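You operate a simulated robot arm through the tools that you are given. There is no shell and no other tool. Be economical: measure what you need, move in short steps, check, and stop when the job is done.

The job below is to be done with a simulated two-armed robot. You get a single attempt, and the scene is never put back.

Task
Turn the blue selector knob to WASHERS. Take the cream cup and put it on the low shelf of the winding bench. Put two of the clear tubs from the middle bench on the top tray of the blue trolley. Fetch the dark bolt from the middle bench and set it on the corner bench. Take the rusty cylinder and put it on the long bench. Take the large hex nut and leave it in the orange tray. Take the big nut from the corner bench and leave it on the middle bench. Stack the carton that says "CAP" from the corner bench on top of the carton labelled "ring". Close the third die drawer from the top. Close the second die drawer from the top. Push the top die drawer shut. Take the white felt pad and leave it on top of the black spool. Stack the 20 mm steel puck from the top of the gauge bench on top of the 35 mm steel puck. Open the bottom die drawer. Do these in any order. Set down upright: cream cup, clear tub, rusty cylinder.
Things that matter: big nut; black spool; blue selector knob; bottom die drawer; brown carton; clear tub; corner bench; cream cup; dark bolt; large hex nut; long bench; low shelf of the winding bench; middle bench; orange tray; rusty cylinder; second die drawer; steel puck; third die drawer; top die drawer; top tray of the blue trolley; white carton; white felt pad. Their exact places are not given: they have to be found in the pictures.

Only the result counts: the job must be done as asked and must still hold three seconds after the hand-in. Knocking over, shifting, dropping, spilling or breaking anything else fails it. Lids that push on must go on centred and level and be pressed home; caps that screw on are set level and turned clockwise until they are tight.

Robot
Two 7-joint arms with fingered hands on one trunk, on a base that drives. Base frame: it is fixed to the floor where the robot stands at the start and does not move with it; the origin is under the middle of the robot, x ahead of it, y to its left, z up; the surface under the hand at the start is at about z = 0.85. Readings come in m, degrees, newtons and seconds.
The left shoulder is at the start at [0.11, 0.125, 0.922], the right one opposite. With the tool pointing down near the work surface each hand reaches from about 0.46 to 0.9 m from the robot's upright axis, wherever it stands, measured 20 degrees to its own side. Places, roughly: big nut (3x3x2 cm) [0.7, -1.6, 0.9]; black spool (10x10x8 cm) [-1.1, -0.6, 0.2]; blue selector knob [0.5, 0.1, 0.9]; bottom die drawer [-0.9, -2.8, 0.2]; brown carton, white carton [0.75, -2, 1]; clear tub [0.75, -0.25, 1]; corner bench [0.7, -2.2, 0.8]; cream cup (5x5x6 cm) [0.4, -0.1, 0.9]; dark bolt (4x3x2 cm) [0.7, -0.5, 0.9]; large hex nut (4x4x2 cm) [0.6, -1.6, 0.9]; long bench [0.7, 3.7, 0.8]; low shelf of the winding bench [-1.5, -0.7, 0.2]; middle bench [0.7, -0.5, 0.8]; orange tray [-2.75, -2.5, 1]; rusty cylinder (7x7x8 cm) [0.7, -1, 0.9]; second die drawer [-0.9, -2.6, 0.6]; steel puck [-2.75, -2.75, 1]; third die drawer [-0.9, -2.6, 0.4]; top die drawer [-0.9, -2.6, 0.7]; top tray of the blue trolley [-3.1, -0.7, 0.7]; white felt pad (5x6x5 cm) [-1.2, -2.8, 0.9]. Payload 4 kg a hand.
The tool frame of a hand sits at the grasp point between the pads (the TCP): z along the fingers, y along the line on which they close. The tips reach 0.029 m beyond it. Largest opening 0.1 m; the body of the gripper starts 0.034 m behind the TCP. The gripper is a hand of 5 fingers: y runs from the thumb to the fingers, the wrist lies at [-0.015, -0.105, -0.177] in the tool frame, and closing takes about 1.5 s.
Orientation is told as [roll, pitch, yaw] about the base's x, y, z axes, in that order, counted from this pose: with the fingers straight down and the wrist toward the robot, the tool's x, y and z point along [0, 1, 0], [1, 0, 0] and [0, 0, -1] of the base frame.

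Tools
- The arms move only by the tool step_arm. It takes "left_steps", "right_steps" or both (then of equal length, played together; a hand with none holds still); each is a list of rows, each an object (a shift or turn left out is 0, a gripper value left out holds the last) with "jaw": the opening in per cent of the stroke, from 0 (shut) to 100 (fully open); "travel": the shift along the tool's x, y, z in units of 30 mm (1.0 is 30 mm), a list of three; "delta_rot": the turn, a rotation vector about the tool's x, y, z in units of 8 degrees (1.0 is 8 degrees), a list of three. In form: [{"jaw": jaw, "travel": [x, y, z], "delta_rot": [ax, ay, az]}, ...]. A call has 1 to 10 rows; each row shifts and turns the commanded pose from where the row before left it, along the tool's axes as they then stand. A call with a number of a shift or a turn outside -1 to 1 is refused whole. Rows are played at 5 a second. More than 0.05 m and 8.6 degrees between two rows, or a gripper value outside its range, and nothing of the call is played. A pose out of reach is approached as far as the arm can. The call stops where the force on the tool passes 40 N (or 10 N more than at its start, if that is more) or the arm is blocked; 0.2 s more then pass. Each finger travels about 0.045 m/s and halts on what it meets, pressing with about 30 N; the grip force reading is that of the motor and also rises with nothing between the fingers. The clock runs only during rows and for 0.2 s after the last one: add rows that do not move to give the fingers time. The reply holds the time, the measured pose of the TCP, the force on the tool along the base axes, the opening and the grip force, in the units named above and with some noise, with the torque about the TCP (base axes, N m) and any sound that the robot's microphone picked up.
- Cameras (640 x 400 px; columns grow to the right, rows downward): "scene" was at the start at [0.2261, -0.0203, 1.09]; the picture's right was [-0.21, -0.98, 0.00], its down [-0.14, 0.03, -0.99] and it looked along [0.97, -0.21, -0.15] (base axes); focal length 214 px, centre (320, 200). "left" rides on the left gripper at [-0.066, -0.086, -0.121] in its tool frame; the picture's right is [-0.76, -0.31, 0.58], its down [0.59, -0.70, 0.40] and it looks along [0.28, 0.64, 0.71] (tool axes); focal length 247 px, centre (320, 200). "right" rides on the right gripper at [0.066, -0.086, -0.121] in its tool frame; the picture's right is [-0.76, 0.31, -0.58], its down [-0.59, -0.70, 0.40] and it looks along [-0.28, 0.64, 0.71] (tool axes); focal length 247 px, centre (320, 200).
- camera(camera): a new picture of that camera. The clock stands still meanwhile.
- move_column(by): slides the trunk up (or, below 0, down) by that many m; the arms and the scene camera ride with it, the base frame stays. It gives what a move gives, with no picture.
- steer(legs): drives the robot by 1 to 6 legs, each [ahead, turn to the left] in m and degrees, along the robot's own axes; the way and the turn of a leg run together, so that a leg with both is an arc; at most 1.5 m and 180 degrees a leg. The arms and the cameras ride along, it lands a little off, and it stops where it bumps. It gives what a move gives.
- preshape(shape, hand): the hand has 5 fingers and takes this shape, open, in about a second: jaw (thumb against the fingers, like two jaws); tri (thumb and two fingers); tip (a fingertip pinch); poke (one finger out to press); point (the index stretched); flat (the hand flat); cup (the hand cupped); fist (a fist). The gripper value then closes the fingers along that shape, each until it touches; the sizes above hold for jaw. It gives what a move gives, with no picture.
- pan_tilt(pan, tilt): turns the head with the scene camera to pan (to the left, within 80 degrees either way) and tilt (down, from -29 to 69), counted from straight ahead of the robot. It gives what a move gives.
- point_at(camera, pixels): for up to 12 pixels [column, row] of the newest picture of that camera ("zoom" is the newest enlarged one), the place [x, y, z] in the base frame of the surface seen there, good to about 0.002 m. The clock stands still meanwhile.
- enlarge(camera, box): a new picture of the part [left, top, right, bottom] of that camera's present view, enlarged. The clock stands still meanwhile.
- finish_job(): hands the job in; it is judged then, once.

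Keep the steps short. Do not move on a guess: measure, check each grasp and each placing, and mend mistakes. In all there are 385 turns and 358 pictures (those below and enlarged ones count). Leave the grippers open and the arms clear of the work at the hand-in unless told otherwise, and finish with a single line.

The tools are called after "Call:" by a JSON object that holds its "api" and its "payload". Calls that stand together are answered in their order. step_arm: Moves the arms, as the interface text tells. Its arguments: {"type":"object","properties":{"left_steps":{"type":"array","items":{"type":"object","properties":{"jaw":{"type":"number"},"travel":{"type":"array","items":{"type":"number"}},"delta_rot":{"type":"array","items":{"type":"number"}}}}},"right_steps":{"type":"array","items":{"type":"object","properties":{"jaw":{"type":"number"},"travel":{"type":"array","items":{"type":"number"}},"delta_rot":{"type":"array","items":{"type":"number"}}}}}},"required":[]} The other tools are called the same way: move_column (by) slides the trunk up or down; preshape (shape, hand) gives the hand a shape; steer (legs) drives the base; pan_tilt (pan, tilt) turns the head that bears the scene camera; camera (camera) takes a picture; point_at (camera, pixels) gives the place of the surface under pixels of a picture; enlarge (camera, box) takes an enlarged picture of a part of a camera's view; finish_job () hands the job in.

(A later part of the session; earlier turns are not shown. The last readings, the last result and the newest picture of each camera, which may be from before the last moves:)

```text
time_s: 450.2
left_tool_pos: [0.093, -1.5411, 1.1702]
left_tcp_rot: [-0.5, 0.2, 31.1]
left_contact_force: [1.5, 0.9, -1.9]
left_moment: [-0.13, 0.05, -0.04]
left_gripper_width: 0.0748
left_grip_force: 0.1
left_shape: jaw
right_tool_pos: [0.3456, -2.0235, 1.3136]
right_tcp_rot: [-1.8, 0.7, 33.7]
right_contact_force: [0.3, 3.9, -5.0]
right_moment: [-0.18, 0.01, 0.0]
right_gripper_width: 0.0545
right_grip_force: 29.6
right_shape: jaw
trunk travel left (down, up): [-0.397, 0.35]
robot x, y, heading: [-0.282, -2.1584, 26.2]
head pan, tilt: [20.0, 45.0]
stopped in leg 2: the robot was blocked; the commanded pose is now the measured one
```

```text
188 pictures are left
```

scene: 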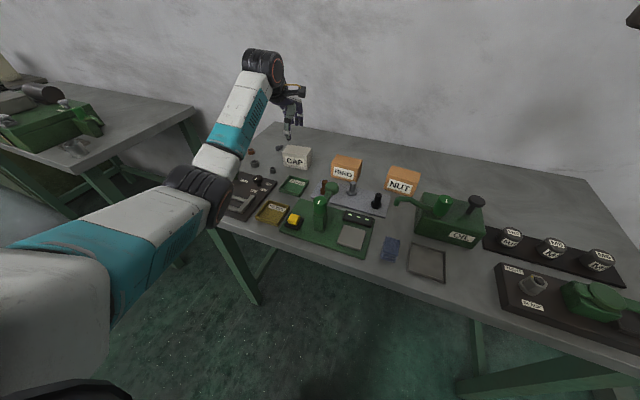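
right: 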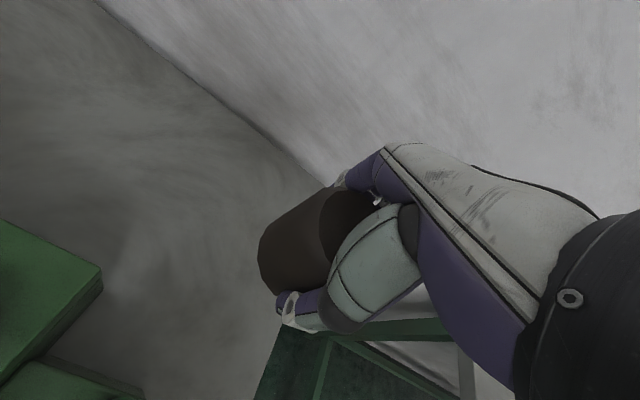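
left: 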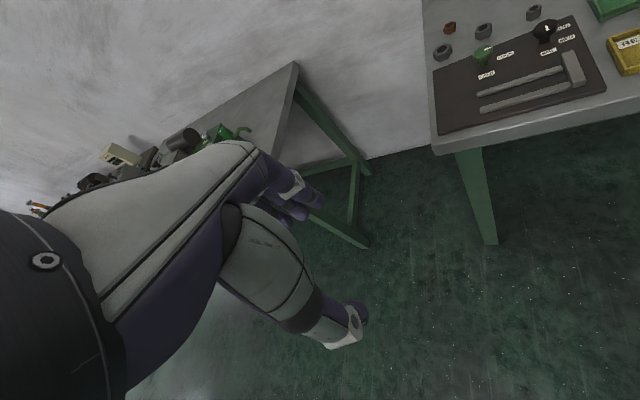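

Blocked during the turn. I look to both sides to find what touched.

Call:
{"api": "pan_tilt", "payload": {"pan": -75, "tilt": 45}}

Call:
{"api": "camera", "payload": {"camera": "scene"}}

Call:
{"api": "pan_tilt", "payload": {"pan": 75, "tilt": 45}}

Call:
{"api": "camera", "payload": {"camera": "scene"}}

```text
time_s: 451.9
left_tool_pos: [0.0964, -1.5492, 1.1741]
left_tcp_rot: [-0.1, -0.1, 30.9]
left_contact_force: [0.7, 0.1, 0.5]
left_moment: [0.02, -0.01, 0.01]
left_gripper_width: 0.0752
left_grip_force: 0.0
left_shape: jaw
right_tool_pos: [0.3461, -2.0343, 1.3174]
right_tcp_rot: [-1.4, 0.1, 33.4]
right_contact_force: [-0.2, -0.5, -5.1]
right_moment: [-0.07, 0.0, 0.01]
right_gripper_width: 0.0547
right_grip_force: 29.8
right_shape: jaw
trunk travel left (down, up): [-0.397, 0.35]
robot x, y, heading: [-0.2779, -2.1569, 25.7]
head pan, tilt: [-75.0, 45.0]
```

```text
187 pictures are left
```

scene: 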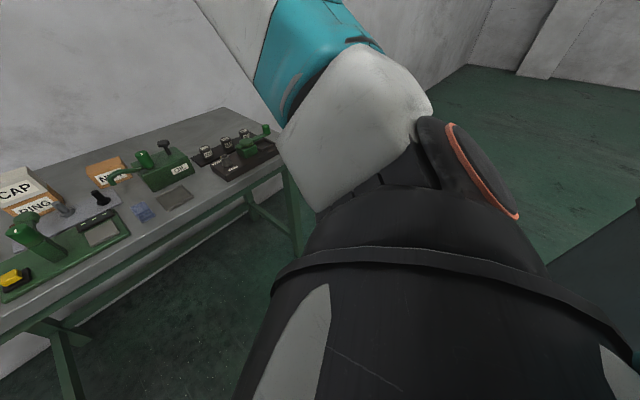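

```text
time_s: 454.2
left_tool_pos: [0.0954, -1.549, 1.1731]
left_tcp_rot: [-0.1, 0.0, 30.9]
left_contact_force: [0.5, -0.6, -0.1]
left_moment: [0.01, -0.01, 0.0]
left_gripper_width: 0.0752
left_grip_force: 0.1
left_shape: jaw
right_tool_pos: [0.3462, -2.0349, 1.3179]
right_tcp_rot: [-1.4, 0.1, 33.2]
right_contact_force: [0.2, 0.0, -5.2]
right_moment: [-0.07, 0.0, 0.0]
right_gripper_width: 0.0548
right_grip_force: 30.4
right_shape: jaw
trunk travel left (down, up): [-0.397, 0.35]
robot x, y, heading: [-0.2812, -2.1563, 25.9]
head pan, tilt: [75.0, 45.0]
```

```text
186 pictures are left
```

scene: 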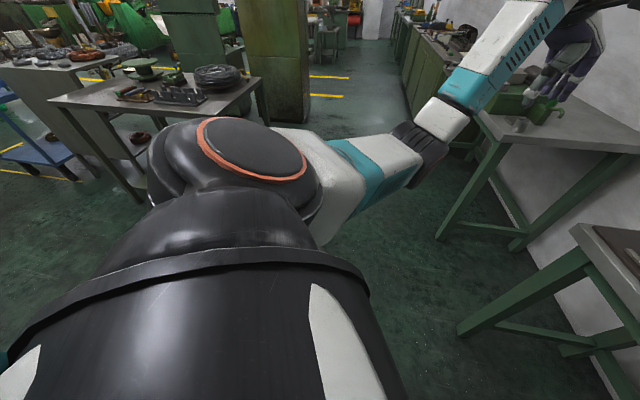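

The robot's back right side touched the open drawer's corner region. I turn back, move forward away from it, then make the turn.

Call:
{"api": "steer", "payload": {"legs": [[0, -26], [0.17, 0]]}}

Call:
{"api": "steer", "payload": {"legs": [[0, 89], [0.27, 0], [0, -89], [0.1, 0]]}}

Call:
{"api": "camera", "payload": {"camera": "left"}}

```text
time_s: 457.1
left_tool_pos: [0.4941, -1.7729, 1.1737]
left_tcp_rot: [-0.1, 0.0, 5.1]
left_contact_force: [0.1, 0.1, -0.2]
left_moment: [0.01, 0.03, -0.03]
left_gripper_width: 0.075
left_grip_force: 0.1
left_shape: jaw
right_tool_pos: [0.5093, -2.3201, 1.3173]
right_tcp_rot: [-1.3, 0.2, 7.4]
right_contact_force: [0.4, 0.6, -4.2]
right_moment: [-0.03, -0.02, 0.01]
right_gripper_width: 0.0545
right_grip_force: 29.6
right_shape: jaw
trunk travel left (down, up): [-0.397, 0.35]
robot x, y, heading: [-0.1114, -2.1557, 0.2]
head pan, tilt: [75.0, 45.0]
```

```text
time_s: 467.5
left_tool_pos: [0.5569, -1.4618, 1.1751]
left_tcp_rot: [-0.1, -0.2, 8.6]
left_contact_force: [-1.2, 0.4, -0.1]
left_moment: [0.03, -0.02, 0.04]
left_gripper_width: 0.0751
left_grip_force: 0.1
left_shape: jaw
right_tool_pos: [0.6062, -2.0054, 1.3187]
right_tcp_rot: [-1.3, 0.0, 11.1]
right_contact_force: [-0.5, 1.0, -4.1]
right_moment: [-0.03, 0.03, -0.01]
right_gripper_width: 0.0547
right_grip_force: 30.2
right_shape: jaw
trunk travel left (down, up): [-0.397, 0.35]
robot x, y, heading: [-0.0211, -1.8833, 3.3]
head pan, tilt: [75.0, 45.0]
```

```text
185 pictures are left
```

left: 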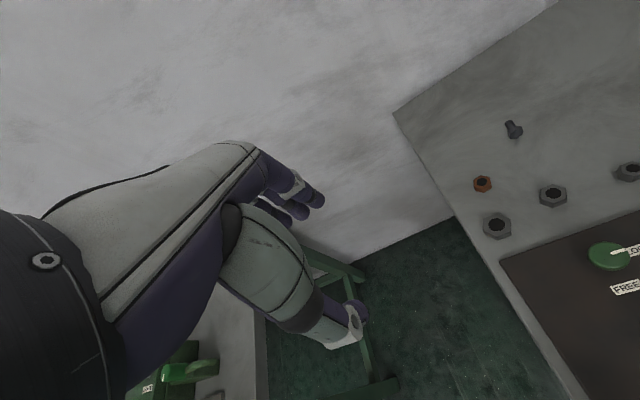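

Call:
{"api": "enlarge", "payload": {"camera": "left", "box": [440, 150, 600, 250]}}

Call:
{"api": "point_at", "payload": {"camera": "zoom", "pixels": [[168, 135], [145, 135], [200, 125], [170, 105], [170, 165], [230, 305], [185, 295], [285, 295], [235, 255], [225, 350], [450, 180], [300, 80]]}}

```text
4.00 times, centred on (520, 200) of left
```

zoom: 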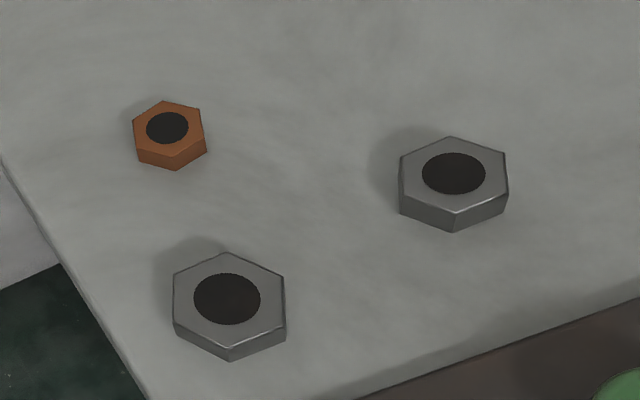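

```text
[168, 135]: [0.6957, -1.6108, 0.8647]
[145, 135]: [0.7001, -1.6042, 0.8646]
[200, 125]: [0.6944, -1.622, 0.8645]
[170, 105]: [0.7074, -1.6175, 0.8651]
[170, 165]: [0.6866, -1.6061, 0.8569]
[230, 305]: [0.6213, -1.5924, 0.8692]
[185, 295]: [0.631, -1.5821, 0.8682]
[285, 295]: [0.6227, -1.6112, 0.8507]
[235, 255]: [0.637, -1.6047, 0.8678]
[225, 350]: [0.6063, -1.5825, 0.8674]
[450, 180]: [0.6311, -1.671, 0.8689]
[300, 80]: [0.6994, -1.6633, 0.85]
```

The brown nut (0.697, −1.613) is about 3 cm, 15 mm high – the big nut. The grey pair are 4 cm; the one at (0.62, −1.594) is the large hex nut. I bring the left hand over the big nut.

Call:
{"api": "step_arm", "payload": {"left_steps": [{"travel": [-1, 0.65, 0], "jaw": 60}, {"travel": [-1, 0.65, 0]}, {"travel": [-1, 0.65, 0]}, {"travel": [-1, 0.65, 0.5]}, {"travel": [-1, 0.65, 1]}, {"travel": [-0.68, 0.6, 1]}, {"travel": [0, 0, 1]}, {"travel": [0, 0, 1]}, {"travel": [0, 0, 1]}, {"travel": [0, 0, 1]}]}}

Call:
{"api": "enlarge", "payload": {"camera": "left", "box": [260, 160, 500, 340]}}

```text
time_s: 469.7
left_tool_pos: [0.6985, -1.6142, 0.9789]
left_tcp_rot: [-0.2, -0.1, 8.7]
left_contact_force: [-0.6, 0.7, -0.2]
left_moment: [0.01, -0.01, -0.02]
left_gripper_width: 0.0602
left_grip_force: 0.1
left_shape: jaw
right_tool_pos: [0.608, -2.0052, 1.3175]
right_tcp_rot: [-1.3, 0.1, 11.1]
right_contact_force: [-0.5, -0.8, -5.1]
right_moment: [-0.02, 0.05, 0.0]
right_gripper_width: 0.0545
right_grip_force: 30.2
right_shape: jaw
trunk travel left (down, up): [-0.397, 0.35]
robot x, y, heading: [-0.0191, -1.8819, 3.6]
head pan, tilt: [75.0, 45.0]
```

```text
2.22 times, centred on (380, 250) of left
```

zoom: 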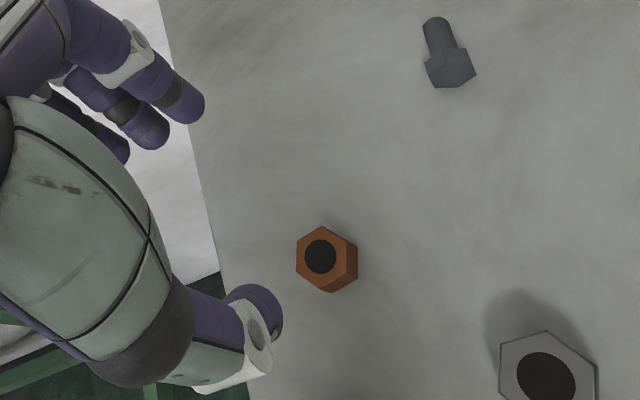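

Call:
{"api": "point_at", "payload": {"camera": "zoom", "pixels": [[300, 240], [340, 265], [323, 230], [325, 285], [350, 245]]}}

Call:
{"api": "step_arm", "payload": {"left_steps": [{"travel": [0, 0, 1]}, {"travel": [0, 0, 1]}, {"travel": [0, 0, 0.8]}, {}]}}

Call:
{"api": "enlarge", "payload": {"camera": "left", "box": [260, 160, 500, 340]}}

```text
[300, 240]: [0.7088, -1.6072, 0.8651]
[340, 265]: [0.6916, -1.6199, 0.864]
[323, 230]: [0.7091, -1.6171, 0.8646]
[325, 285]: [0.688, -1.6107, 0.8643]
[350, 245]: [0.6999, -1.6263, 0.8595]
```

```text
time_s: 470.7
left_tool_pos: [0.6983, -1.6139, 0.8957]
left_tcp_rot: [0.0, -0.2, 8.8]
left_contact_force: [-1.1, 0.1, -0.5]
left_moment: [0.03, -0.04, 0.02]
left_gripper_width: 0.0602
left_grip_force: 0.0
left_shape: jaw
right_tool_pos: [0.6065, -2.0058, 1.3195]
right_tcp_rot: [-1.4, 0.1, 11.1]
right_contact_force: [0.4, 0.5, -4.6]
right_moment: [-0.03, 0.01, 0.01]
right_gripper_width: 0.0543
right_grip_force: 30.1
right_shape: jaw
trunk travel left (down, up): [-0.397, 0.35]
robot x, y, heading: [-0.0225, -1.8829, 3.4]
head pan, tilt: [75.0, 45.0]
```

```text
2.22 times, centred on (380, 250) of left
```

zoom: 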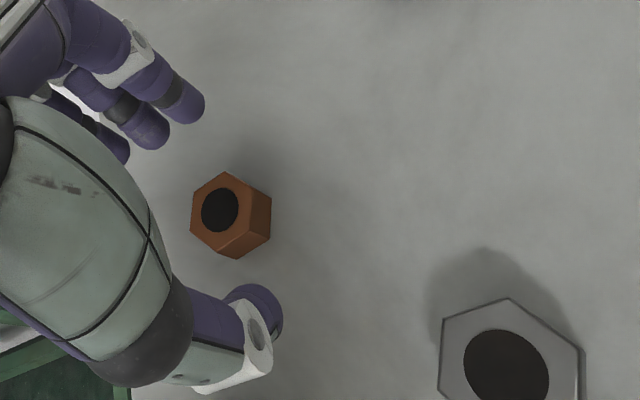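

Call:
{"api": "step_arm", "payload": {"left_steps": [{"travel": [0, 0, 0.47]}, {}, {"jaw": 0}, {}, {}, {}, {}, {}]}}

Call:
{"api": "step_arm", "payload": {"left_steps": [{"travel": [0, 0, -0.5]}, {"travel": [0, 0, -1]}, {"travel": [0, 0, -1]}, {}]}}

Call:
{"api": "enlarge", "payload": {"camera": "left", "box": [260, 160, 500, 340]}}

```text
time_s: 472.5
left_tool_pos: [0.6993, -1.612, 0.88]
left_tcp_rot: [0.0, -0.1, 8.7]
left_contact_force: [0.0, -0.4, 0.6]
left_moment: [-0.01, 0.03, 0.0]
left_gripper_width: 0.0161
left_grip_force: 30.2
left_shape: jaw
right_tool_pos: [0.6069, -2.0059, 1.3174]
right_tcp_rot: [-1.4, 0.1, 11.1]
right_contact_force: [0.4, -0.1, -4.7]
right_moment: [-0.03, 0.0, 0.0]
right_gripper_width: 0.0545
right_grip_force: 30.1
right_shape: jaw
trunk travel left (down, up): [-0.397, 0.35]
robot x, y, heading: [-0.015, -1.881, 3.6]
head pan, tilt: [75.0, 45.0]
```

```text
time_s: 473.5
left_tool_pos: [0.7006, -1.6133, 0.9553]
left_tcp_rot: [0.0, 0.0, 8.7]
left_contact_force: [-0.3, 0.7, -0.9]
left_moment: [0.01, -0.04, 0.0]
left_gripper_width: 0.0163
left_grip_force: 29.7
left_shape: jaw
right_tool_pos: [0.6081, -2.0049, 1.3175]
right_tcp_rot: [-1.4, 0.1, 11.0]
right_contact_force: [-0.7, -0.4, -4.8]
right_moment: [-0.02, 0.05, 0.01]
right_gripper_width: 0.0547
right_grip_force: 30.2
right_shape: jaw
trunk travel left (down, up): [-0.397, 0.35]
robot x, y, heading: [-0.0186, -1.8827, 3.6]
head pan, tilt: [75.0, 45.0]
```

```text
2.22 times, centred on (380, 250) of left
```

zoom: 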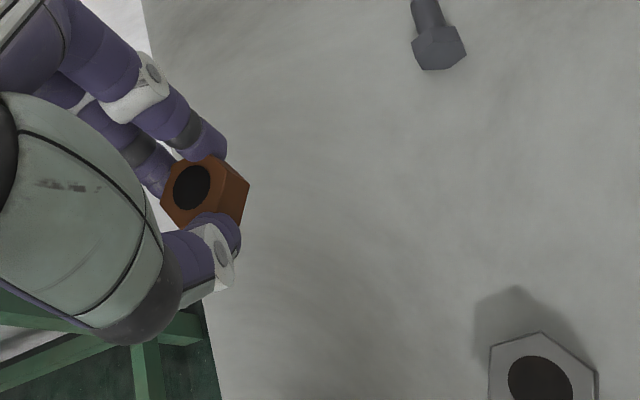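

The big nut is held. I carry it to the middle bench: free surface where the cylinder stood.

Call:
{"api": "step_arm", "payload": {"left_steps": [{"travel": [0, 0, -1]}, {"travel": [0, 0, -1]}, {"travel": [0, 0, -1]}, {"travel": [0, -1, -1]}, {"travel": [0, -1, -1]}, {"travel": [0, -1, -1]}, {"travel": [0, -1, -1]}, {"travel": [0, -1, 0]}]}}

Call:
{"api": "steer", "payload": {"legs": [[-0.25, 0], [0, 87], [0.68, 0], [0, -90], [0.25, 0]]}}

Call:
{"api": "pan_tilt", "payload": {"pan": 15, "tilt": 45}}

Call:
{"api": "camera", "payload": {"camera": "scene"}}

```text
time_s: 475.3
left_tool_pos: [0.551, -1.6347, 1.1659]
left_tcp_rot: [-0.1, -0.2, 8.7]
left_contact_force: [0.1, -0.7, -0.5]
left_moment: [0.0, -0.03, 0.0]
left_gripper_width: 0.0161
left_grip_force: 29.8
left_shape: jaw
right_tool_pos: [0.6066, -2.0073, 1.3192]
right_tcp_rot: [-1.4, 0.0, 11.2]
right_contact_force: [0.8, -0.4, -5.2]
right_moment: [-0.05, 0.0, 0.01]
right_gripper_width: 0.0544
right_grip_force: 29.9
right_shape: jaw
trunk travel left (down, up): [-0.397, 0.35]
robot x, y, heading: [-0.0183, -1.8831, 3.4]
head pan, tilt: [75.0, 45.0]
```

```text
time_s: 489.7
left_tool_pos: [0.539, -0.9644, 1.1651]
left_tcp_rot: [-0.2, -0.1, 7.2]
left_contact_force: [0.1, 0.3, -0.3]
left_moment: [-0.02, 0.06, 0.03]
left_gripper_width: 0.0156
left_grip_force: 29.8
left_shape: jaw
right_tool_pos: [0.5842, -1.3358, 1.3189]
right_tcp_rot: [-1.4, 0.0, 9.6]
right_contact_force: [-0.5, -0.9, -4.4]
right_moment: [-0.05, 0.01, 0.01]
right_gripper_width: 0.0546
right_grip_force: 29.8
right_shape: jaw
trunk travel left (down, up): [-0.397, 0.35]
robot x, y, heading: [-0.0378, -1.1968, 2.0]
head pan, tilt: [75.0, 45.0]
```

```text
time_s: 491.0
left_tool_pos: [0.5368, -0.9633, 1.1664]
left_tcp_rot: [0.0, -0.2, 7.2]
left_contact_force: [0.3, 0.1, -1.0]
left_moment: [0.0, 0.03, 0.02]
left_gripper_width: 0.0157
left_grip_force: 29.5
left_shape: jaw
right_tool_pos: [0.584, -1.3373, 1.3196]
right_tcp_rot: [-1.4, 0.1, 9.5]
right_contact_force: [0.4, -0.1, -4.2]
right_moment: [-0.08, 0.0, -0.02]
right_gripper_width: 0.0545
right_grip_force: 30.4
right_shape: jaw
trunk travel left (down, up): [-0.397, 0.35]
robot x, y, heading: [-0.0379, -1.1956, 2.3]
head pan, tilt: [15.0, 45.0]
```

```text
180 pictures are left
```

scene: 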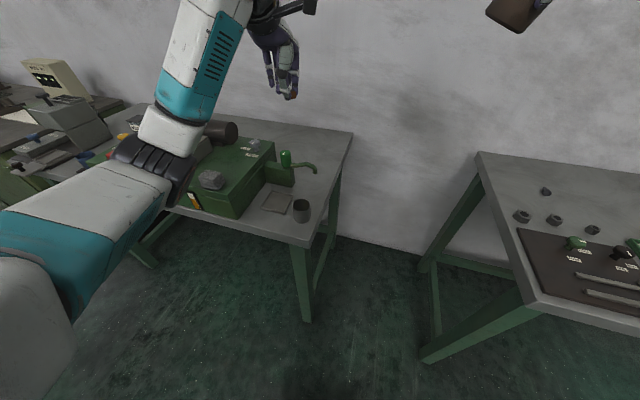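

Call:
{"api": "step_arm", "payload": {"left_steps": [{"travel": [-0.15, 1, 0]}, {"travel": [-0.15, 1, 0]}, {"travel": [-0.15, 1, 0]}, {"travel": [-0.13, 1, 0.5]}, {"travel": [0, 1, 1]}, {"travel": [0, 0.4, 1]}, {"travel": [0, 0, 1]}, {"travel": [0, 0, 1]}, {"travel": [0, 0, 1]}, {"travel": [0, 0, 1]}]}}

Call:
{"api": "camera", "payload": {"camera": "scene"}}

Call:
{"api": "camera", "payload": {"camera": "left"}}

```text
time_s: 493.2
left_tool_pos: [0.6992, -0.9632, 0.9702]
left_tcp_rot: [-0.2, -0.1, 7.2]
left_contact_force: [-0.3, 1.3, -0.2]
left_moment: [-0.01, 0.0, 0.02]
left_gripper_width: 0.0156
left_grip_force: 29.5
left_shape: jaw
right_tool_pos: [0.5844, -1.3365, 1.3182]
right_tcp_rot: [-1.4, 0.2, 9.6]
right_contact_force: [0.0, -0.6, -5.1]
right_moment: [-0.01, 0.03, -0.01]
right_gripper_width: 0.0544
right_grip_force: 29.9
right_shape: jaw
trunk travel left (down, up): [-0.397, 0.35]
robot x, y, heading: [-0.0375, -1.1972, 2.2]
head pan, tilt: [15.0, 45.0]
```

```text
179 pictures are left
```

scene: 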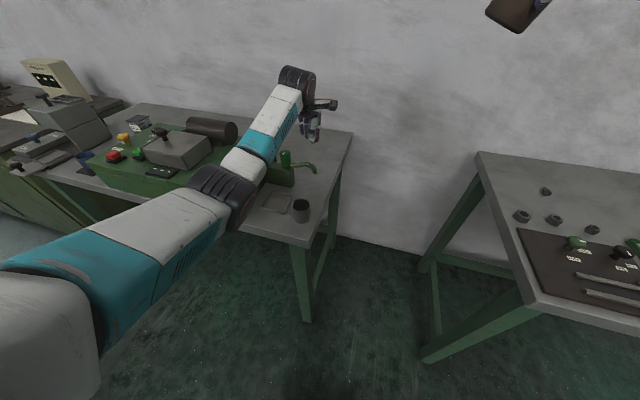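

```text
178 pictures are left
```

left: 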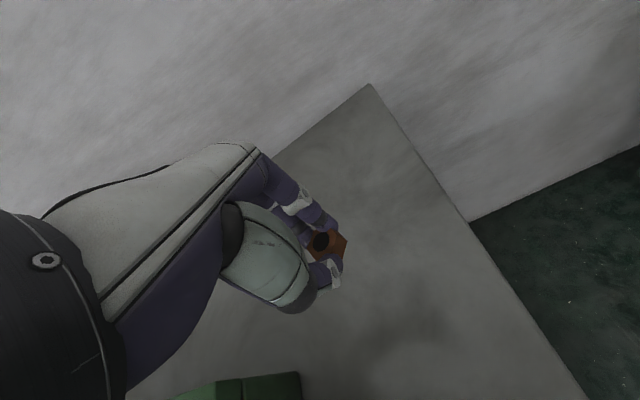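

Call:
{"api": "point_at", "payload": {"camera": "scene", "pixels": [[235, 200], [245, 168], [262, 150], [235, 215], [285, 155]]}}

Call:
{"api": "step_arm", "payload": {"left_steps": [{"travel": [0, 0, 1]}, {"travel": [0, 0, 1]}, {"travel": [0, 0, 0.8]}, {}]}}

```text
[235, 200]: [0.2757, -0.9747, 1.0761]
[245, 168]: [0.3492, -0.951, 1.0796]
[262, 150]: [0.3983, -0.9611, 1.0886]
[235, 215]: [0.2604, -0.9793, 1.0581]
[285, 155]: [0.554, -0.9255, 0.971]
```

```text
time_s: 494.2
left_tool_pos: [0.7011, -0.9617, 0.8878]
left_tcp_rot: [-0.1, -0.1, 7.2]
left_contact_force: [0.2, -0.1, -0.8]
left_moment: [0.02, 0.02, 0.0]
left_gripper_width: 0.0157
left_grip_force: 30.4
left_shape: jaw
right_tool_pos: [0.584, -1.3368, 1.3185]
right_tcp_rot: [-1.4, 0.2, 9.6]
right_contact_force: [0.1, 0.5, -4.9]
right_moment: [-0.03, 0.01, 0.02]
right_gripper_width: 0.0543
right_grip_force: 30.0
right_shape: jaw
trunk travel left (down, up): [-0.397, 0.35]
robot x, y, heading: [-0.0392, -1.1973, 2.2]
head pan, tilt: [15.0, 45.0]
```

Call:
{"api": "step_arm", "payload": {"left_steps": [{"travel": [0, 0, 0.2]}, {"travel": [0, 0, 0.1]}, {}]}}

Call:
{"api": "step_arm", "payload": {"left_steps": [{"jaw": 55}, {}, {}, {}, {"travel": [0, 0, -1]}, {"travel": [0, 0, -1]}, {"travel": [0, 0, -1]}, {"travel": [0, 0, -1]}]}}

Call:
{"api": "camera", "payload": {"camera": "left"}}

```text
time_s: 495.0
left_tool_pos: [0.7016, -0.9616, 0.88]
left_tcp_rot: [-0.2, -0.3, 7.2]
left_contact_force: [2.7, 1.3, 5.0]
left_moment: [0.08, -0.13, 0.0]
left_gripper_width: 0.016
left_grip_force: 30.2
left_shape: jaw
right_tool_pos: [0.5844, -1.3372, 1.3191]
right_tcp_rot: [-1.3, 0.0, 9.6]
right_contact_force: [0.4, 0.4, -4.9]
right_moment: [-0.04, 0.02, 0.0]
right_gripper_width: 0.0547
right_grip_force: 29.6
right_shape: jaw
trunk travel left (down, up): [-0.397, 0.35]
robot x, y, heading: [-0.0402, -1.199, 2.1]
head pan, tilt: [15.0, 45.0]
```

```text
time_s: 496.8
left_tool_pos: [0.7011, -0.962, 0.9987]
left_tcp_rot: [-0.2, -0.1, 7.1]
left_contact_force: [0.5, 0.2, 0.0]
left_moment: [-0.01, 0.0, 0.0]
left_gripper_width: 0.0551
left_grip_force: 0.1
left_shape: jaw
right_tool_pos: [0.5823, -1.3358, 1.3187]
right_tcp_rot: [-1.3, 0.1, 9.6]
right_contact_force: [0.6, -0.3, -5.2]
right_moment: [-0.05, 0.03, -0.02]
right_gripper_width: 0.0543
right_grip_force: 30.0
right_shape: jaw
trunk travel left (down, up): [-0.397, 0.35]
robot x, y, heading: [-0.0395, -1.1942, 2.0]
head pan, tilt: [15.0, 45.0]
```

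```text
177 pictures are left
```

left: 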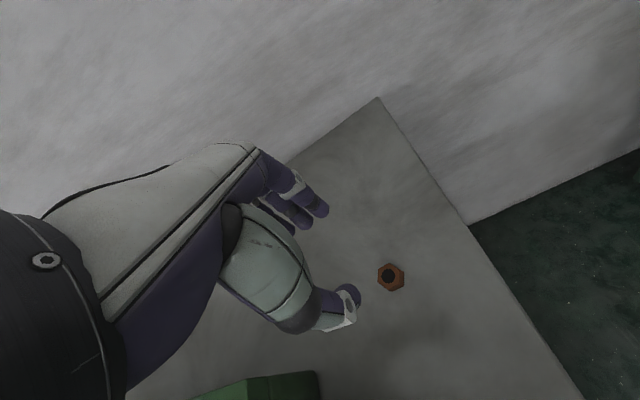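

The big nut is on the middle bench. Next the left hand takes tub M10 (centre (0.6546, −0.2534), yaw ≈ 4°); I drive to y ≈ −0.48.

Call:
{"api": "step_arm", "payload": {"left_steps": [{"travel": [0, 0, -1]}, {"travel": [0, 0, -1]}, {"travel": [0, -1, -1]}, {"travel": [0, -1, -1]}, {"travel": [0, -1, -1]}, {"travel": [0, -1, -1]}, {"travel": [0, -1, 0]}]}}

Call:
{"api": "steer", "payload": {"legs": [[-0.25, 0], [0, 88], [0.72, 0], [0, -90], [0.27, 0]]}}

Call:
{"api": "enlarge", "payload": {"camera": "left", "box": [260, 150, 580, 350]}}

```text
time_s: 498.4
left_tool_pos: [0.5502, -0.9796, 1.1768]
left_tcp_rot: [-0.2, 0.1, 7.2]
left_contact_force: [-0.1, -0.1, -0.1]
left_moment: [0.05, -0.01, 0.02]
left_gripper_width: 0.055
left_grip_force: 0.1
left_shape: jaw
right_tool_pos: [0.5827, -1.3372, 1.3181]
right_tcp_rot: [-1.3, 0.0, 9.6]
right_contact_force: [-0.5, 0.1, -5.9]
right_moment: [-0.03, 0.03, 0.02]
right_gripper_width: 0.0543
right_grip_force: 30.0
right_shape: jaw
trunk travel left (down, up): [-0.397, 0.35]
robot x, y, heading: [-0.0386, -1.1977, 2.1]
head pan, tilt: [15.0, 45.0]
```

```text
time_s: 513.1
left_tool_pos: [0.5827, -0.3131, 1.1757]
left_tcp_rot: [-0.1, -0.1, 3.5]
left_contact_force: [0.2, 0.6, -0.9]
left_moment: [0.01, 0.02, -0.01]
left_gripper_width: 0.0551
left_grip_force: 0.0
left_shape: jaw
right_tool_pos: [0.5917, -0.6716, 1.3182]
right_tcp_rot: [-1.4, 0.1, 5.9]
right_contact_force: [0.2, 0.0, -4.8]
right_moment: [-0.03, 0.0, 0.01]
right_gripper_width: 0.0542
right_grip_force: 30.0
right_shape: jaw
trunk travel left (down, up): [-0.397, 0.35]
robot x, y, heading: [-0.0183, -0.4887, -1.4]
head pan, tilt: [15.0, 45.0]
```

```text
2.00 times, centred on (420, 250) of left
```

zoom: 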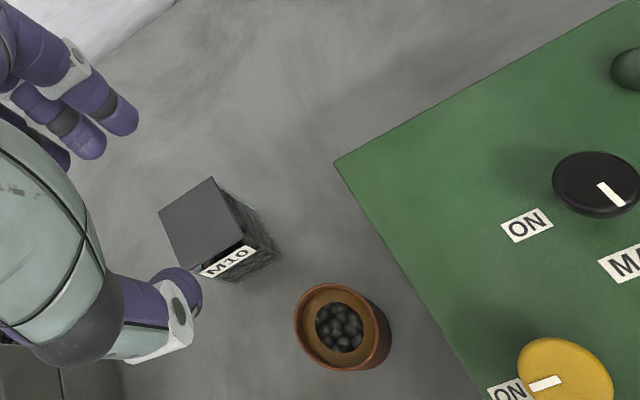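

Call:
{"api": "point_at", "payload": {"camera": "zoom", "pixels": [[162, 213], [210, 179], [241, 239], [198, 272], [203, 225], [335, 290]]}}

```text
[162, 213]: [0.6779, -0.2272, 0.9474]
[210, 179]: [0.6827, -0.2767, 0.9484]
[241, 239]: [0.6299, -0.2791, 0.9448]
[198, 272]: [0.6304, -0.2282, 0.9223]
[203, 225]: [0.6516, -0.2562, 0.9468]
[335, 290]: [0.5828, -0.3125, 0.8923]
```

Call:
{"api": "step_arm", "payload": {"left_steps": [{"travel": [0.92, 1, 0], "jaw": 85, "delta_rot": [0, 0, -0.15]}, {"travel": [0.92, 1, 0]}, {"travel": [0, 0.53, 0]}, {"travel": [0, 0, 1]}, {"travel": [0, 0, 1]}, {"travel": [0, 0, 1]}, {"travel": [0, 0, 1]}, {"travel": [0, 0, 1]}, {"travel": [0, 0, 1]}]}}

Call:
{"api": "enlarge", "payload": {"camera": "left", "box": [240, 150, 560, 350]}}

Call:
{"api": "camera", "payload": {"camera": "scene"}}

```text
time_s: 515.1
left_tool_pos: [0.6552, -0.251, 0.9962]
left_tcp_rot: [-0.1, 0.0, 4.6]
left_contact_force: [0.0, 0.3, -0.3]
left_moment: [-0.01, 0.01, -0.02]
left_gripper_width: 0.0847
left_grip_force: 0.0
left_shape: jaw
right_tool_pos: [0.591, -0.671, 1.3172]
right_tcp_rot: [-1.4, 0.0, 5.9]
right_contact_force: [0.2, -0.2, -5.5]
right_moment: [-0.02, 0.04, 0.03]
right_gripper_width: 0.054
right_grip_force: 29.7
right_shape: jaw
trunk travel left (down, up): [-0.397, 0.35]
robot x, y, heading: [-0.02, -0.4943, -1.4]
head pan, tilt: [15.0, 45.0]
```

```text
2.00 times, centred on (400, 250) of left
```

zoom: 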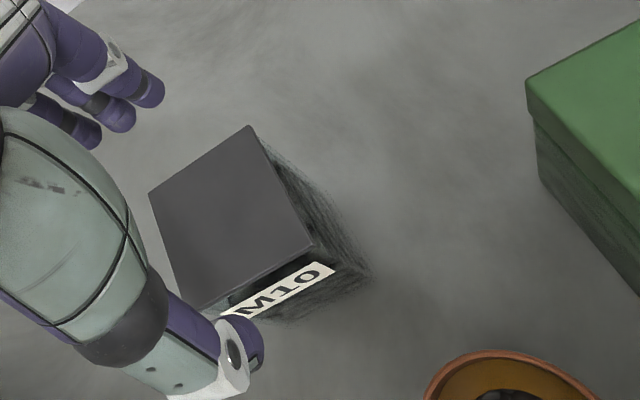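

```text
174 pictures are left
```

scene: 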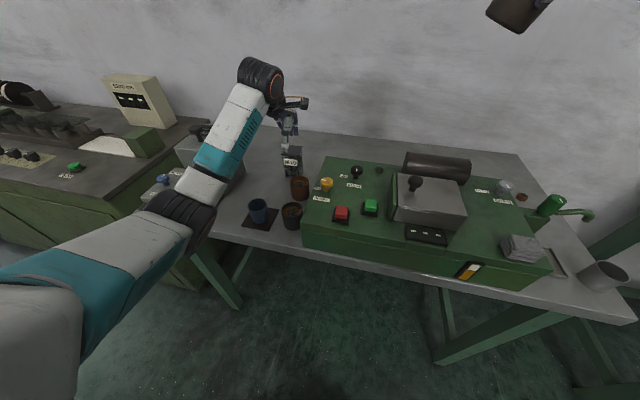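

Call:
{"api": "step_arm", "payload": {"left_steps": [{"travel": [-0.08, 0, 0.9]}, {"travel": [0, 0, 0.9]}, {"travel": [0, 0, 0.8]}, {}]}}

Call:
{"api": "step_arm", "payload": {"left_steps": [{"jaw": 0}, {}, {}, {}, {}, {}]}}

Call:
{"api": "step_arm", "payload": {"left_steps": [{"travel": [0, 0, -0.5]}, {"travel": [0, 0, -0.8]}, {"travel": [0, 0, -1]}, {"travel": [0, 0, -1]}, {"travel": [0, 0, -1]}, {"travel": [0, 0, -1]}, {"travel": [0, 0, -1]}, {"travel": [0, -1, -1]}, {"travel": [0, -1, 0]}, {"travel": [0, -1, 0]}]}}

Call:
{"api": "camera", "payload": {"camera": "left"}}

```text
time_s: 516.1
left_tool_pos: [0.6556, -0.2557, 0.9172]
left_tcp_rot: [-0.1, -0.2, 4.7]
left_contact_force: [0.3, 0.7, 1.1]
left_moment: [-0.04, -0.04, 0.01]
left_gripper_width: 0.085
left_grip_force: 0.1
left_shape: jaw
right_tool_pos: [0.5913, -0.6716, 1.318]
right_tcp_rot: [-1.4, 0.2, 5.9]
right_contact_force: [-0.5, -0.1, -5.1]
right_moment: [-0.03, 0.03, 0.01]
right_gripper_width: 0.0539
right_grip_force: 29.9
right_shape: jaw
trunk travel left (down, up): [-0.397, 0.35]
robot x, y, heading: [-0.023, -0.4864, -1.4]
head pan, tilt: [15.0, 45.0]
```

```text
time_s: 517.5
left_tool_pos: [0.655, -0.2548, 0.919]
left_tcp_rot: [0.0, -0.1, 4.8]
left_contact_force: [-1.5, 0.0, 4.5]
left_moment: [0.0, 0.24, -0.07]
left_gripper_width: 0.0524
left_grip_force: 29.9
left_shape: jaw
right_tool_pos: [0.5911, -0.6717, 1.3179]
right_tcp_rot: [-1.4, 0.2, 5.9]
right_contact_force: [0.2, 0.4, -4.9]
right_moment: [-0.02, 0.0, -0.01]
right_gripper_width: 0.0539
right_grip_force: 30.3
right_shape: jaw
trunk travel left (down, up): [-0.397, 0.35]
robot x, y, heading: [-0.0237, -0.4927, -1.5]
head pan, tilt: [15.0, 45.0]
```

```text
time_s: 519.7
left_tool_pos: [0.5654, -0.2613, 1.1366]
left_tcp_rot: [-0.2, -0.2, 4.8]
left_contact_force: [0.4, -0.3, -3.7]
left_moment: [-0.03, 0.03, 0.02]
left_gripper_width: 0.0512
left_grip_force: 29.7
left_shape: jaw
right_tool_pos: [0.5907, -0.6704, 1.3192]
right_tcp_rot: [-1.4, 0.0, 5.9]
right_contact_force: [0.1, 0.3, -5.2]
right_moment: [-0.07, 0.02, 0.0]
right_gripper_width: 0.0539
right_grip_force: 29.7
right_shape: jaw
trunk travel left (down, up): [-0.397, 0.35]
robot x, y, heading: [-0.0227, -0.4906, -1.5]
head pan, tilt: [15.0, 45.0]
```

```text
173 pictures are left
```

left: 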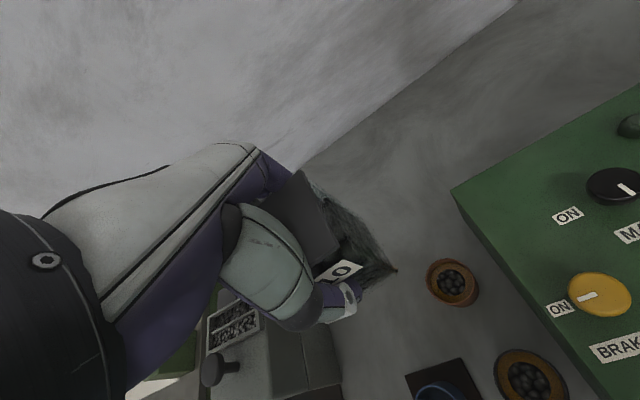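

M10 is held. I back off and turn left to look down the aisle toward the long bench.

Call:
{"api": "steer", "payload": {"legs": [[-0.33, 0], [0, 91.5]]}}

Call:
{"api": "pan_tilt", "payload": {"pan": 0, "tilt": 15}}

Call:
{"api": "camera", "payload": {"camera": "scene"}}

Call:
{"api": "point_at", "payload": {"camera": "scene", "pixels": [[450, 250], [430, 220], [200, 250], [220, 230], [400, 210], [390, 200], [330, 230], [500, 300], [150, 300], [360, 205]]}}

```text
time_s: 525.9
left_tool_pos: [-0.6097, 0.0898, 1.137]
left_tcp_rot: [-0.1, -0.1, 97.5]
left_contact_force: [-0.3, 0.0, -4.4]
left_moment: [-0.02, -0.03, 0.02]
left_gripper_width: 0.0508
left_grip_force: 29.9
left_shape: jaw
right_tool_pos: [-0.2021, 0.1374, 1.3179]
right_tcp_rot: [-1.4, 0.1, 98.8]
right_contact_force: [0.4, 0.2, -4.7]
right_moment: [0.0, -0.09, 0.0]
right_gripper_width: 0.0538
right_grip_force: 30.0
right_shape: jaw
trunk travel left (down, up): [-0.397, 0.35]
robot x, y, heading: [-0.3531, -0.4836, 91.4]
head pan, tilt: [15.0, 45.0]
```

```text
time_s: 526.8
left_tool_pos: [-0.61, 0.0904, 1.1382]
left_tcp_rot: [-0.1, -0.1, 97.5]
left_contact_force: [0.1, 0.0, -4.1]
left_moment: [0.0, -0.05, 0.02]
left_gripper_width: 0.0507
left_grip_force: 30.1
left_shape: jaw
right_tool_pos: [-0.2018, 0.1365, 1.3183]
right_tcp_rot: [-1.5, 0.1, 98.8]
right_contact_force: [-0.6, 0.1, -5.3]
right_moment: [0.0, -0.06, 0.01]
right_gripper_width: 0.0539
right_grip_force: 29.8
right_shape: jaw
trunk travel left (down, up): [-0.397, 0.35]
robot x, y, heading: [-0.352, -0.4832, 91.3]
head pan, tilt: [0.0, 15.0]
```

```text
172 pictures are left
```

scene: 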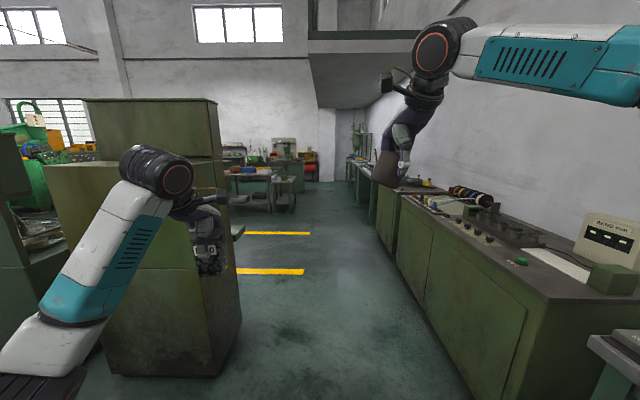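

```text
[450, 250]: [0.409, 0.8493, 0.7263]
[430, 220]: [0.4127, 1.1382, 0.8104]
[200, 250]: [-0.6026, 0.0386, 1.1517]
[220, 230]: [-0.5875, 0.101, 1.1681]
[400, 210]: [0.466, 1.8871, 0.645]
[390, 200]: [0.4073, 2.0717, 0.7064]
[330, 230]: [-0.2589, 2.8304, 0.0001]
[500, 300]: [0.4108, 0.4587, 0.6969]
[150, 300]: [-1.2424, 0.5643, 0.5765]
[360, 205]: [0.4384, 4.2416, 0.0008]
```

The aisle is between the cabinet on the left and the console front at x ≈ 0.41. I shift to x ≈ −0.08 and drive on toward y ≈ 3.

Call:
{"api": "steer", "payload": {"legs": [[0, -30], [0.5, 0], [0, 28.7], [1.4, 0], [1.2, 0]]}}

Call:
{"api": "pan_tilt", "payload": {"pan": -25, "tilt": 20}}

Call:
{"api": "camera", "payload": {"camera": "scene"}}

```text
time_s: 544.9
left_tool_pos: [-0.4022, 3.1186, 1.1374]
left_tcp_rot: [-0.2, -0.1, 97.2]
left_contact_force: [0.1, 0.7, -4.1]
left_moment: [-0.01, -0.03, -0.03]
left_gripper_width: 0.0504
left_grip_force: 29.8
left_shape: jaw
right_tool_pos: [0.0051, 3.1639, 1.3175]
right_tcp_rot: [-1.4, 0.1, 98.4]
right_contact_force: [-0.1, 0.5, -4.5]
right_moment: [-0.06, -0.06, 0.02]
right_gripper_width: 0.054
right_grip_force: 30.1
right_shape: jaw
trunk travel left (down, up): [-0.397, 0.35]
robot x, y, heading: [-0.1484, 2.5443, 91.2]
head pan, tilt: [0.0, 15.0]
```

```text
time_s: 545.8
left_tool_pos: [-0.4028, 3.1195, 1.1386]
left_tcp_rot: [-0.1, 0.0, 97.2]
left_contact_force: [-0.4, -0.1, -4.1]
left_moment: [0.0, 0.01, 0.01]
left_gripper_width: 0.0507
left_grip_force: 29.6
left_shape: jaw
right_tool_pos: [0.0052, 3.1631, 1.3186]
right_tcp_rot: [-1.5, 0.1, 98.5]
right_contact_force: [0.2, -1.0, -5.4]
right_moment: [0.02, -0.03, 0.05]
right_gripper_width: 0.054
right_grip_force: 29.8
right_shape: jaw
trunk travel left (down, up): [-0.397, 0.35]
robot x, y, heading: [-0.1449, 2.5409, 91.2]
head pan, tilt: [-25.0, 20.0]
```

```text
171 pictures are left
```

scene: 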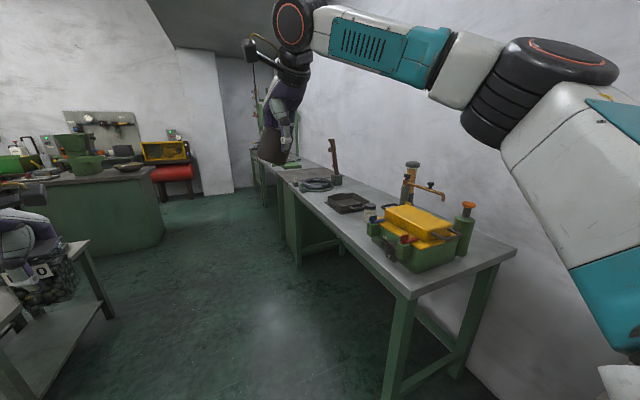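

Call:
{"api": "point_at", "payload": {"camera": "scene", "pixels": [[340, 222], [365, 245], [345, 203], [320, 185], [410, 235], [300, 180], [420, 290], [510, 250], [330, 205], [30, 300], [375, 215]]}}

Call:
{"api": "enlarge", "payload": {"camera": "scene", "box": [240, 130, 540, 300]}}

```text
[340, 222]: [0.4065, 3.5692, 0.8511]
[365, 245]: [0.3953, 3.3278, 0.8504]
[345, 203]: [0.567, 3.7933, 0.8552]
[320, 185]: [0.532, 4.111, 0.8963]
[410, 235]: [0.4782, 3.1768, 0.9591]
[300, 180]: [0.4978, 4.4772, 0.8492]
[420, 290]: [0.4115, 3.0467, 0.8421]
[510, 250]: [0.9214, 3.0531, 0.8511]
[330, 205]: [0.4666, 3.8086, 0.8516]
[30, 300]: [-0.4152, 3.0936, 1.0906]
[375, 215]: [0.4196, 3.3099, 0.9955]
```

```text
2.13 times, centred on (390, 215) of scene
```

zoom: 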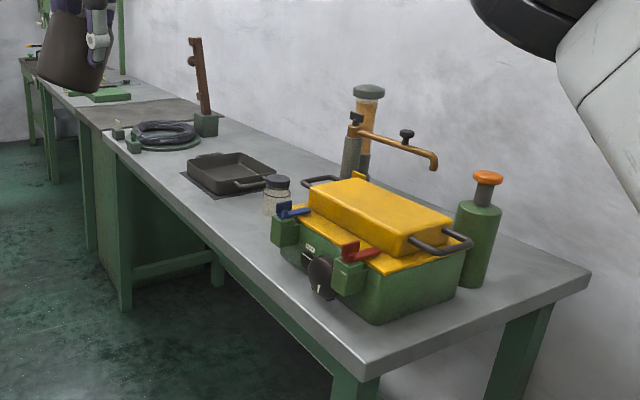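

The bench top is z 0.851 with free space around (0.45, 3.57). I raise the tub hand, drive to y ≈ 3.74 and turn to face the bench.

Call:
{"api": "step_arm", "payload": {"left_steps": [{"travel": [0, -0.5, -1]}, {"travel": [0, -0.5, -1]}, {"travel": [0, -0.5, -1]}, {"travel": [0, -0.5, -1]}, {"travel": [0, -0.5, -1]}]}}

Call:
{"api": "steer", "payload": {"legs": [[1.15, 0], [0, -91]]}}

Call:
{"api": "pan_tilt", "payload": {"pan": -5, "tilt": 40}}

Call:
{"api": "camera", "payload": {"camera": "scene"}}

```text
time_s: 547.0
left_tool_pos: [-0.395, 3.0419, 1.289]
left_tcp_rot: [-0.2, -0.1, 97.2]
left_contact_force: [-0.8, -0.1, -2.9]
left_moment: [0.02, 0.01, 0.01]
left_gripper_width: 0.0503
left_grip_force: 30.1
left_shape: jaw
right_tool_pos: [0.0043, 3.1615, 1.3186]
right_tcp_rot: [-1.3, 0.1, 98.5]
right_contact_force: [0.1, -0.1, -5.4]
right_moment: [0.02, -0.03, -0.01]
right_gripper_width: 0.0538
right_grip_force: 29.9
right_shape: jaw
trunk travel left (down, up): [-0.397, 0.35]
robot x, y, heading: [-0.1457, 2.5482, 90.6]
head pan, tilt: [-25.0, 20.0]
```

```text
time_s: 556.9
left_tool_pos: [0.3242, 3.958, 1.2869]
left_tcp_rot: [-0.1, -0.1, 8.1]
left_contact_force: [0.6, -1.0, -5.0]
left_moment: [0.0, 0.01, 0.02]
left_gripper_width: 0.0502
left_grip_force: 30.4
left_shape: jaw
right_tool_pos: [0.4486, 3.5606, 1.3189]
right_tcp_rot: [-1.4, 0.1, 9.4]
right_contact_force: [0.3, 0.3, -5.0]
right_moment: [-0.02, 0.03, -0.02]
right_gripper_width: 0.054
right_grip_force: 30.2
right_shape: jaw
trunk travel left (down, up): [-0.397, 0.35]
robot x, y, heading: [-0.1718, 3.7016, 2.2]
head pan, tilt: [-25.0, 20.0]
```

```text
time_s: 557.7
left_tool_pos: [0.3235, 3.9593, 1.2871]
left_tcp_rot: [-0.2, -0.1, 8.1]
left_contact_force: [0.5, -1.1, -3.6]
left_moment: [0.01, 0.0, 0.02]
left_gripper_width: 0.05
left_grip_force: 29.8
left_shape: jaw
right_tool_pos: [0.4487, 3.5611, 1.3181]
right_tcp_rot: [-1.4, 0.1, 9.4]
right_contact_force: [0.6, 0.8, -5.1]
right_moment: [-0.08, -0.01, 0.0]
right_gripper_width: 0.0541
right_grip_force: 29.8
right_shape: jaw
trunk travel left (down, up): [-0.397, 0.35]
robot x, y, heading: [-0.1743, 3.7009, 2.1]
head pan, tilt: [-5.0, 40.0]
```

```text
169 pictures are left
```

scene: 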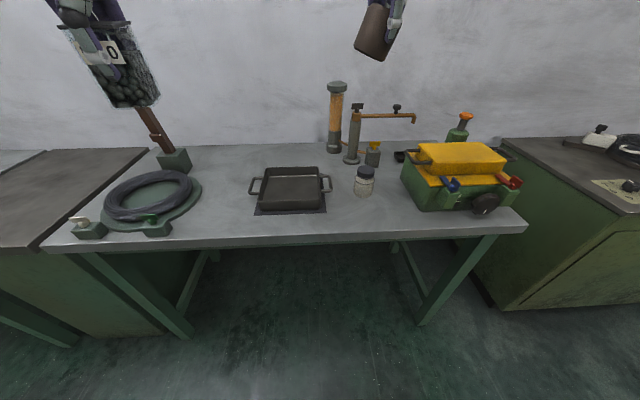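

Call:
{"api": "point_at", "payload": {"camera": "scene", "pixels": [[355, 215], [380, 220], [340, 220], [363, 180], [328, 205], [405, 195], [300, 155], [260, 155], [352, 160], [395, 175], [290, 170]]}}

```text
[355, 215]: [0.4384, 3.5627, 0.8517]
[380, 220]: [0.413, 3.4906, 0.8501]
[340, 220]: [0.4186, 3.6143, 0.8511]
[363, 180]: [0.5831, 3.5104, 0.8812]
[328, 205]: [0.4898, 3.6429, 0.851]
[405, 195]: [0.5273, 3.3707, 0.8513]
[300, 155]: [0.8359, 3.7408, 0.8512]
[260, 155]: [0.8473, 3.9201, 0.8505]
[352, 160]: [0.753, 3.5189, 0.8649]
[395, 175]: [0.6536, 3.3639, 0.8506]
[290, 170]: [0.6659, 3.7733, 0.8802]
```

I'll set the cylinder at about (0.455, 3.55). I lower the trunk 0.15, level the hand and descend.

Call:
{"api": "move_column", "payload": {"by": -0.15}}

Call:
{"api": "step_arm", "payload": {"right_steps": [{"delta_rot": [0, 0.175, 0], "travel": [-0.35, 0.2, 0]}, {"travel": [0, 0, 1]}, {"travel": [0, 0, 1]}, {"travel": [0, 0, 1]}, {"travel": [0, 0, 1]}, {"travel": [0, 0, 1]}, {"travel": [0, 0, 1]}, {"travel": [0, 0, 1]}, {}]}}

Call:
{"api": "camera", "payload": {"camera": "scene"}}

```text
time_s: 559.4
left_tool_pos: [0.3217, 3.9598, 1.1388]
left_tcp_rot: [0.0, -0.3, 8.1]
left_contact_force: [-0.2, 0.2, -4.2]
left_moment: [-0.01, 0.0, -0.02]
left_gripper_width: 0.0503
left_grip_force: 29.7
left_shape: jaw
right_tool_pos: [0.4487, 3.5608, 1.169]
right_tcp_rot: [-1.3, 0.0, 9.4]
right_contact_force: [-1.3, -0.1, -4.5]
right_moment: [-0.03, 0.01, 0.0]
right_gripper_width: 0.0539
right_grip_force: 29.3
right_shape: jaw
trunk travel left (down, up): [-0.247, 0.5]
robot x, y, heading: [-0.1783, 3.7037, 1.9]
head pan, tilt: [-5.0, 40.0]
```

```text
time_s: 561.4
left_tool_pos: [0.3241, 3.9586, 1.1378]
left_tcp_rot: [-0.1, -0.1, 8.1]
left_contact_force: [-0.1, 0.8, -4.3]
left_moment: [0.0, -0.01, 0.0]
left_gripper_width: 0.05
left_grip_force: 30.4
left_shape: jaw
right_tool_pos: [0.4562, 3.5514, 0.9595]
right_tcp_rot: [0.0, 0.2, 9.2]
right_contact_force: [-0.7, 0.5, -5.8]
right_moment: [-0.06, 0.01, 0.03]
right_gripper_width: 0.0539
right_grip_force: 30.0
right_shape: jaw
trunk travel left (down, up): [-0.247, 0.5]
robot x, y, heading: [-0.1721, 3.7045, 1.8]
head pan, tilt: [-5.0, 40.0]
```

```text
168 pictures are left
```

scene: 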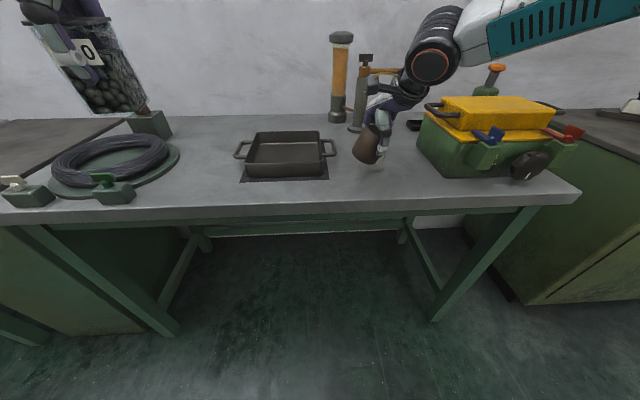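

Call:
{"api": "enlarge", "payload": {"camera": "scene", "box": [330, 70, 450, 190]}}

Call:
{"api": "camera", "payload": {"camera": "right"}}

```text
3.33 times, centred on (390, 130) of scene
```

zoom: 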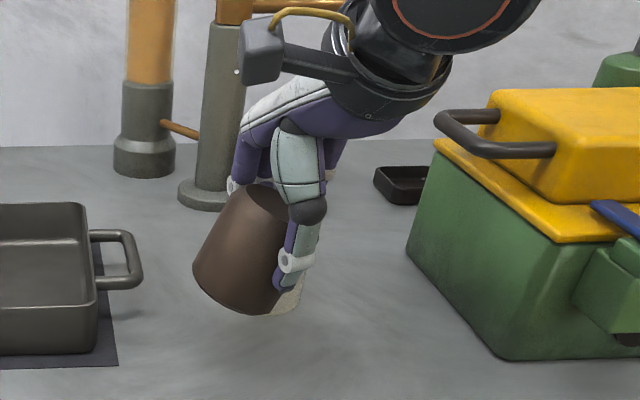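

```text
166 pictures are left
```

right: 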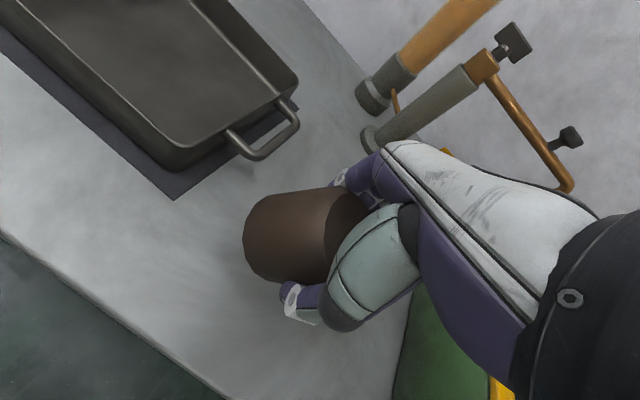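

The cylinder has pivoted in the grip – bottom leaning left by roughly 15°. I roll the hand to bring it upright and check.

Call:
{"api": "step_arm", "payload": {"right_steps": [{"travel": [0, 0, -1], "delta_rot": [0, -1, 0]}, {"delta_rot": [0, -1, 0]}, {}]}}

Call:
{"api": "enlarge", "payload": {"camera": "scene", "box": [330, 60, 450, 180]}}

Call:
{"api": "point_at", "payload": {"camera": "zoom", "pixels": [[240, 190], [225, 230], [215, 260], [250, 280], [245, 230], [265, 190]]}}

```text
time_s: 562.2
left_tool_pos: [0.3236, 3.9595, 1.137]
left_tcp_rot: [-0.1, -0.1, 8.1]
left_contact_force: [-0.2, -1.0, -3.3]
left_moment: [-0.01, -0.01, 0.0]
left_gripper_width: 0.0502
left_grip_force: 29.9
left_shape: jaw
right_tool_pos: [0.456, 3.5516, 0.9868]
right_tcp_rot: [-16.1, 0.1, 9.4]
right_contact_force: [0.1, -0.1, -5.0]
right_moment: [0.01, 0.03, -0.01]
right_gripper_width: 0.0537
right_grip_force: 30.5
right_shape: jaw
trunk travel left (down, up): [-0.247, 0.5]
robot x, y, heading: [-0.173, 3.7052, 1.9]
head pan, tilt: [-5.0, 40.0]
```

```text
3.33 times, centred on (390, 120) of scene
```

zoom: 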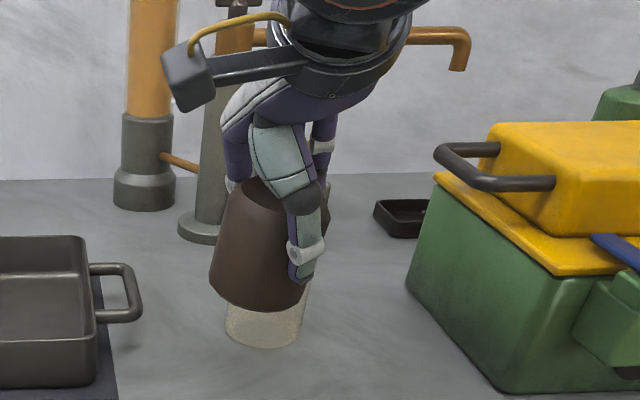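

```text
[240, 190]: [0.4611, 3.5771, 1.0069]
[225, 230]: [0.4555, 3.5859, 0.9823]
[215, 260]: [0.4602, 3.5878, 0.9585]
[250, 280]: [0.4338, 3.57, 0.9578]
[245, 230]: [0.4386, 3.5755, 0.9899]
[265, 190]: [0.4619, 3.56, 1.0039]
```

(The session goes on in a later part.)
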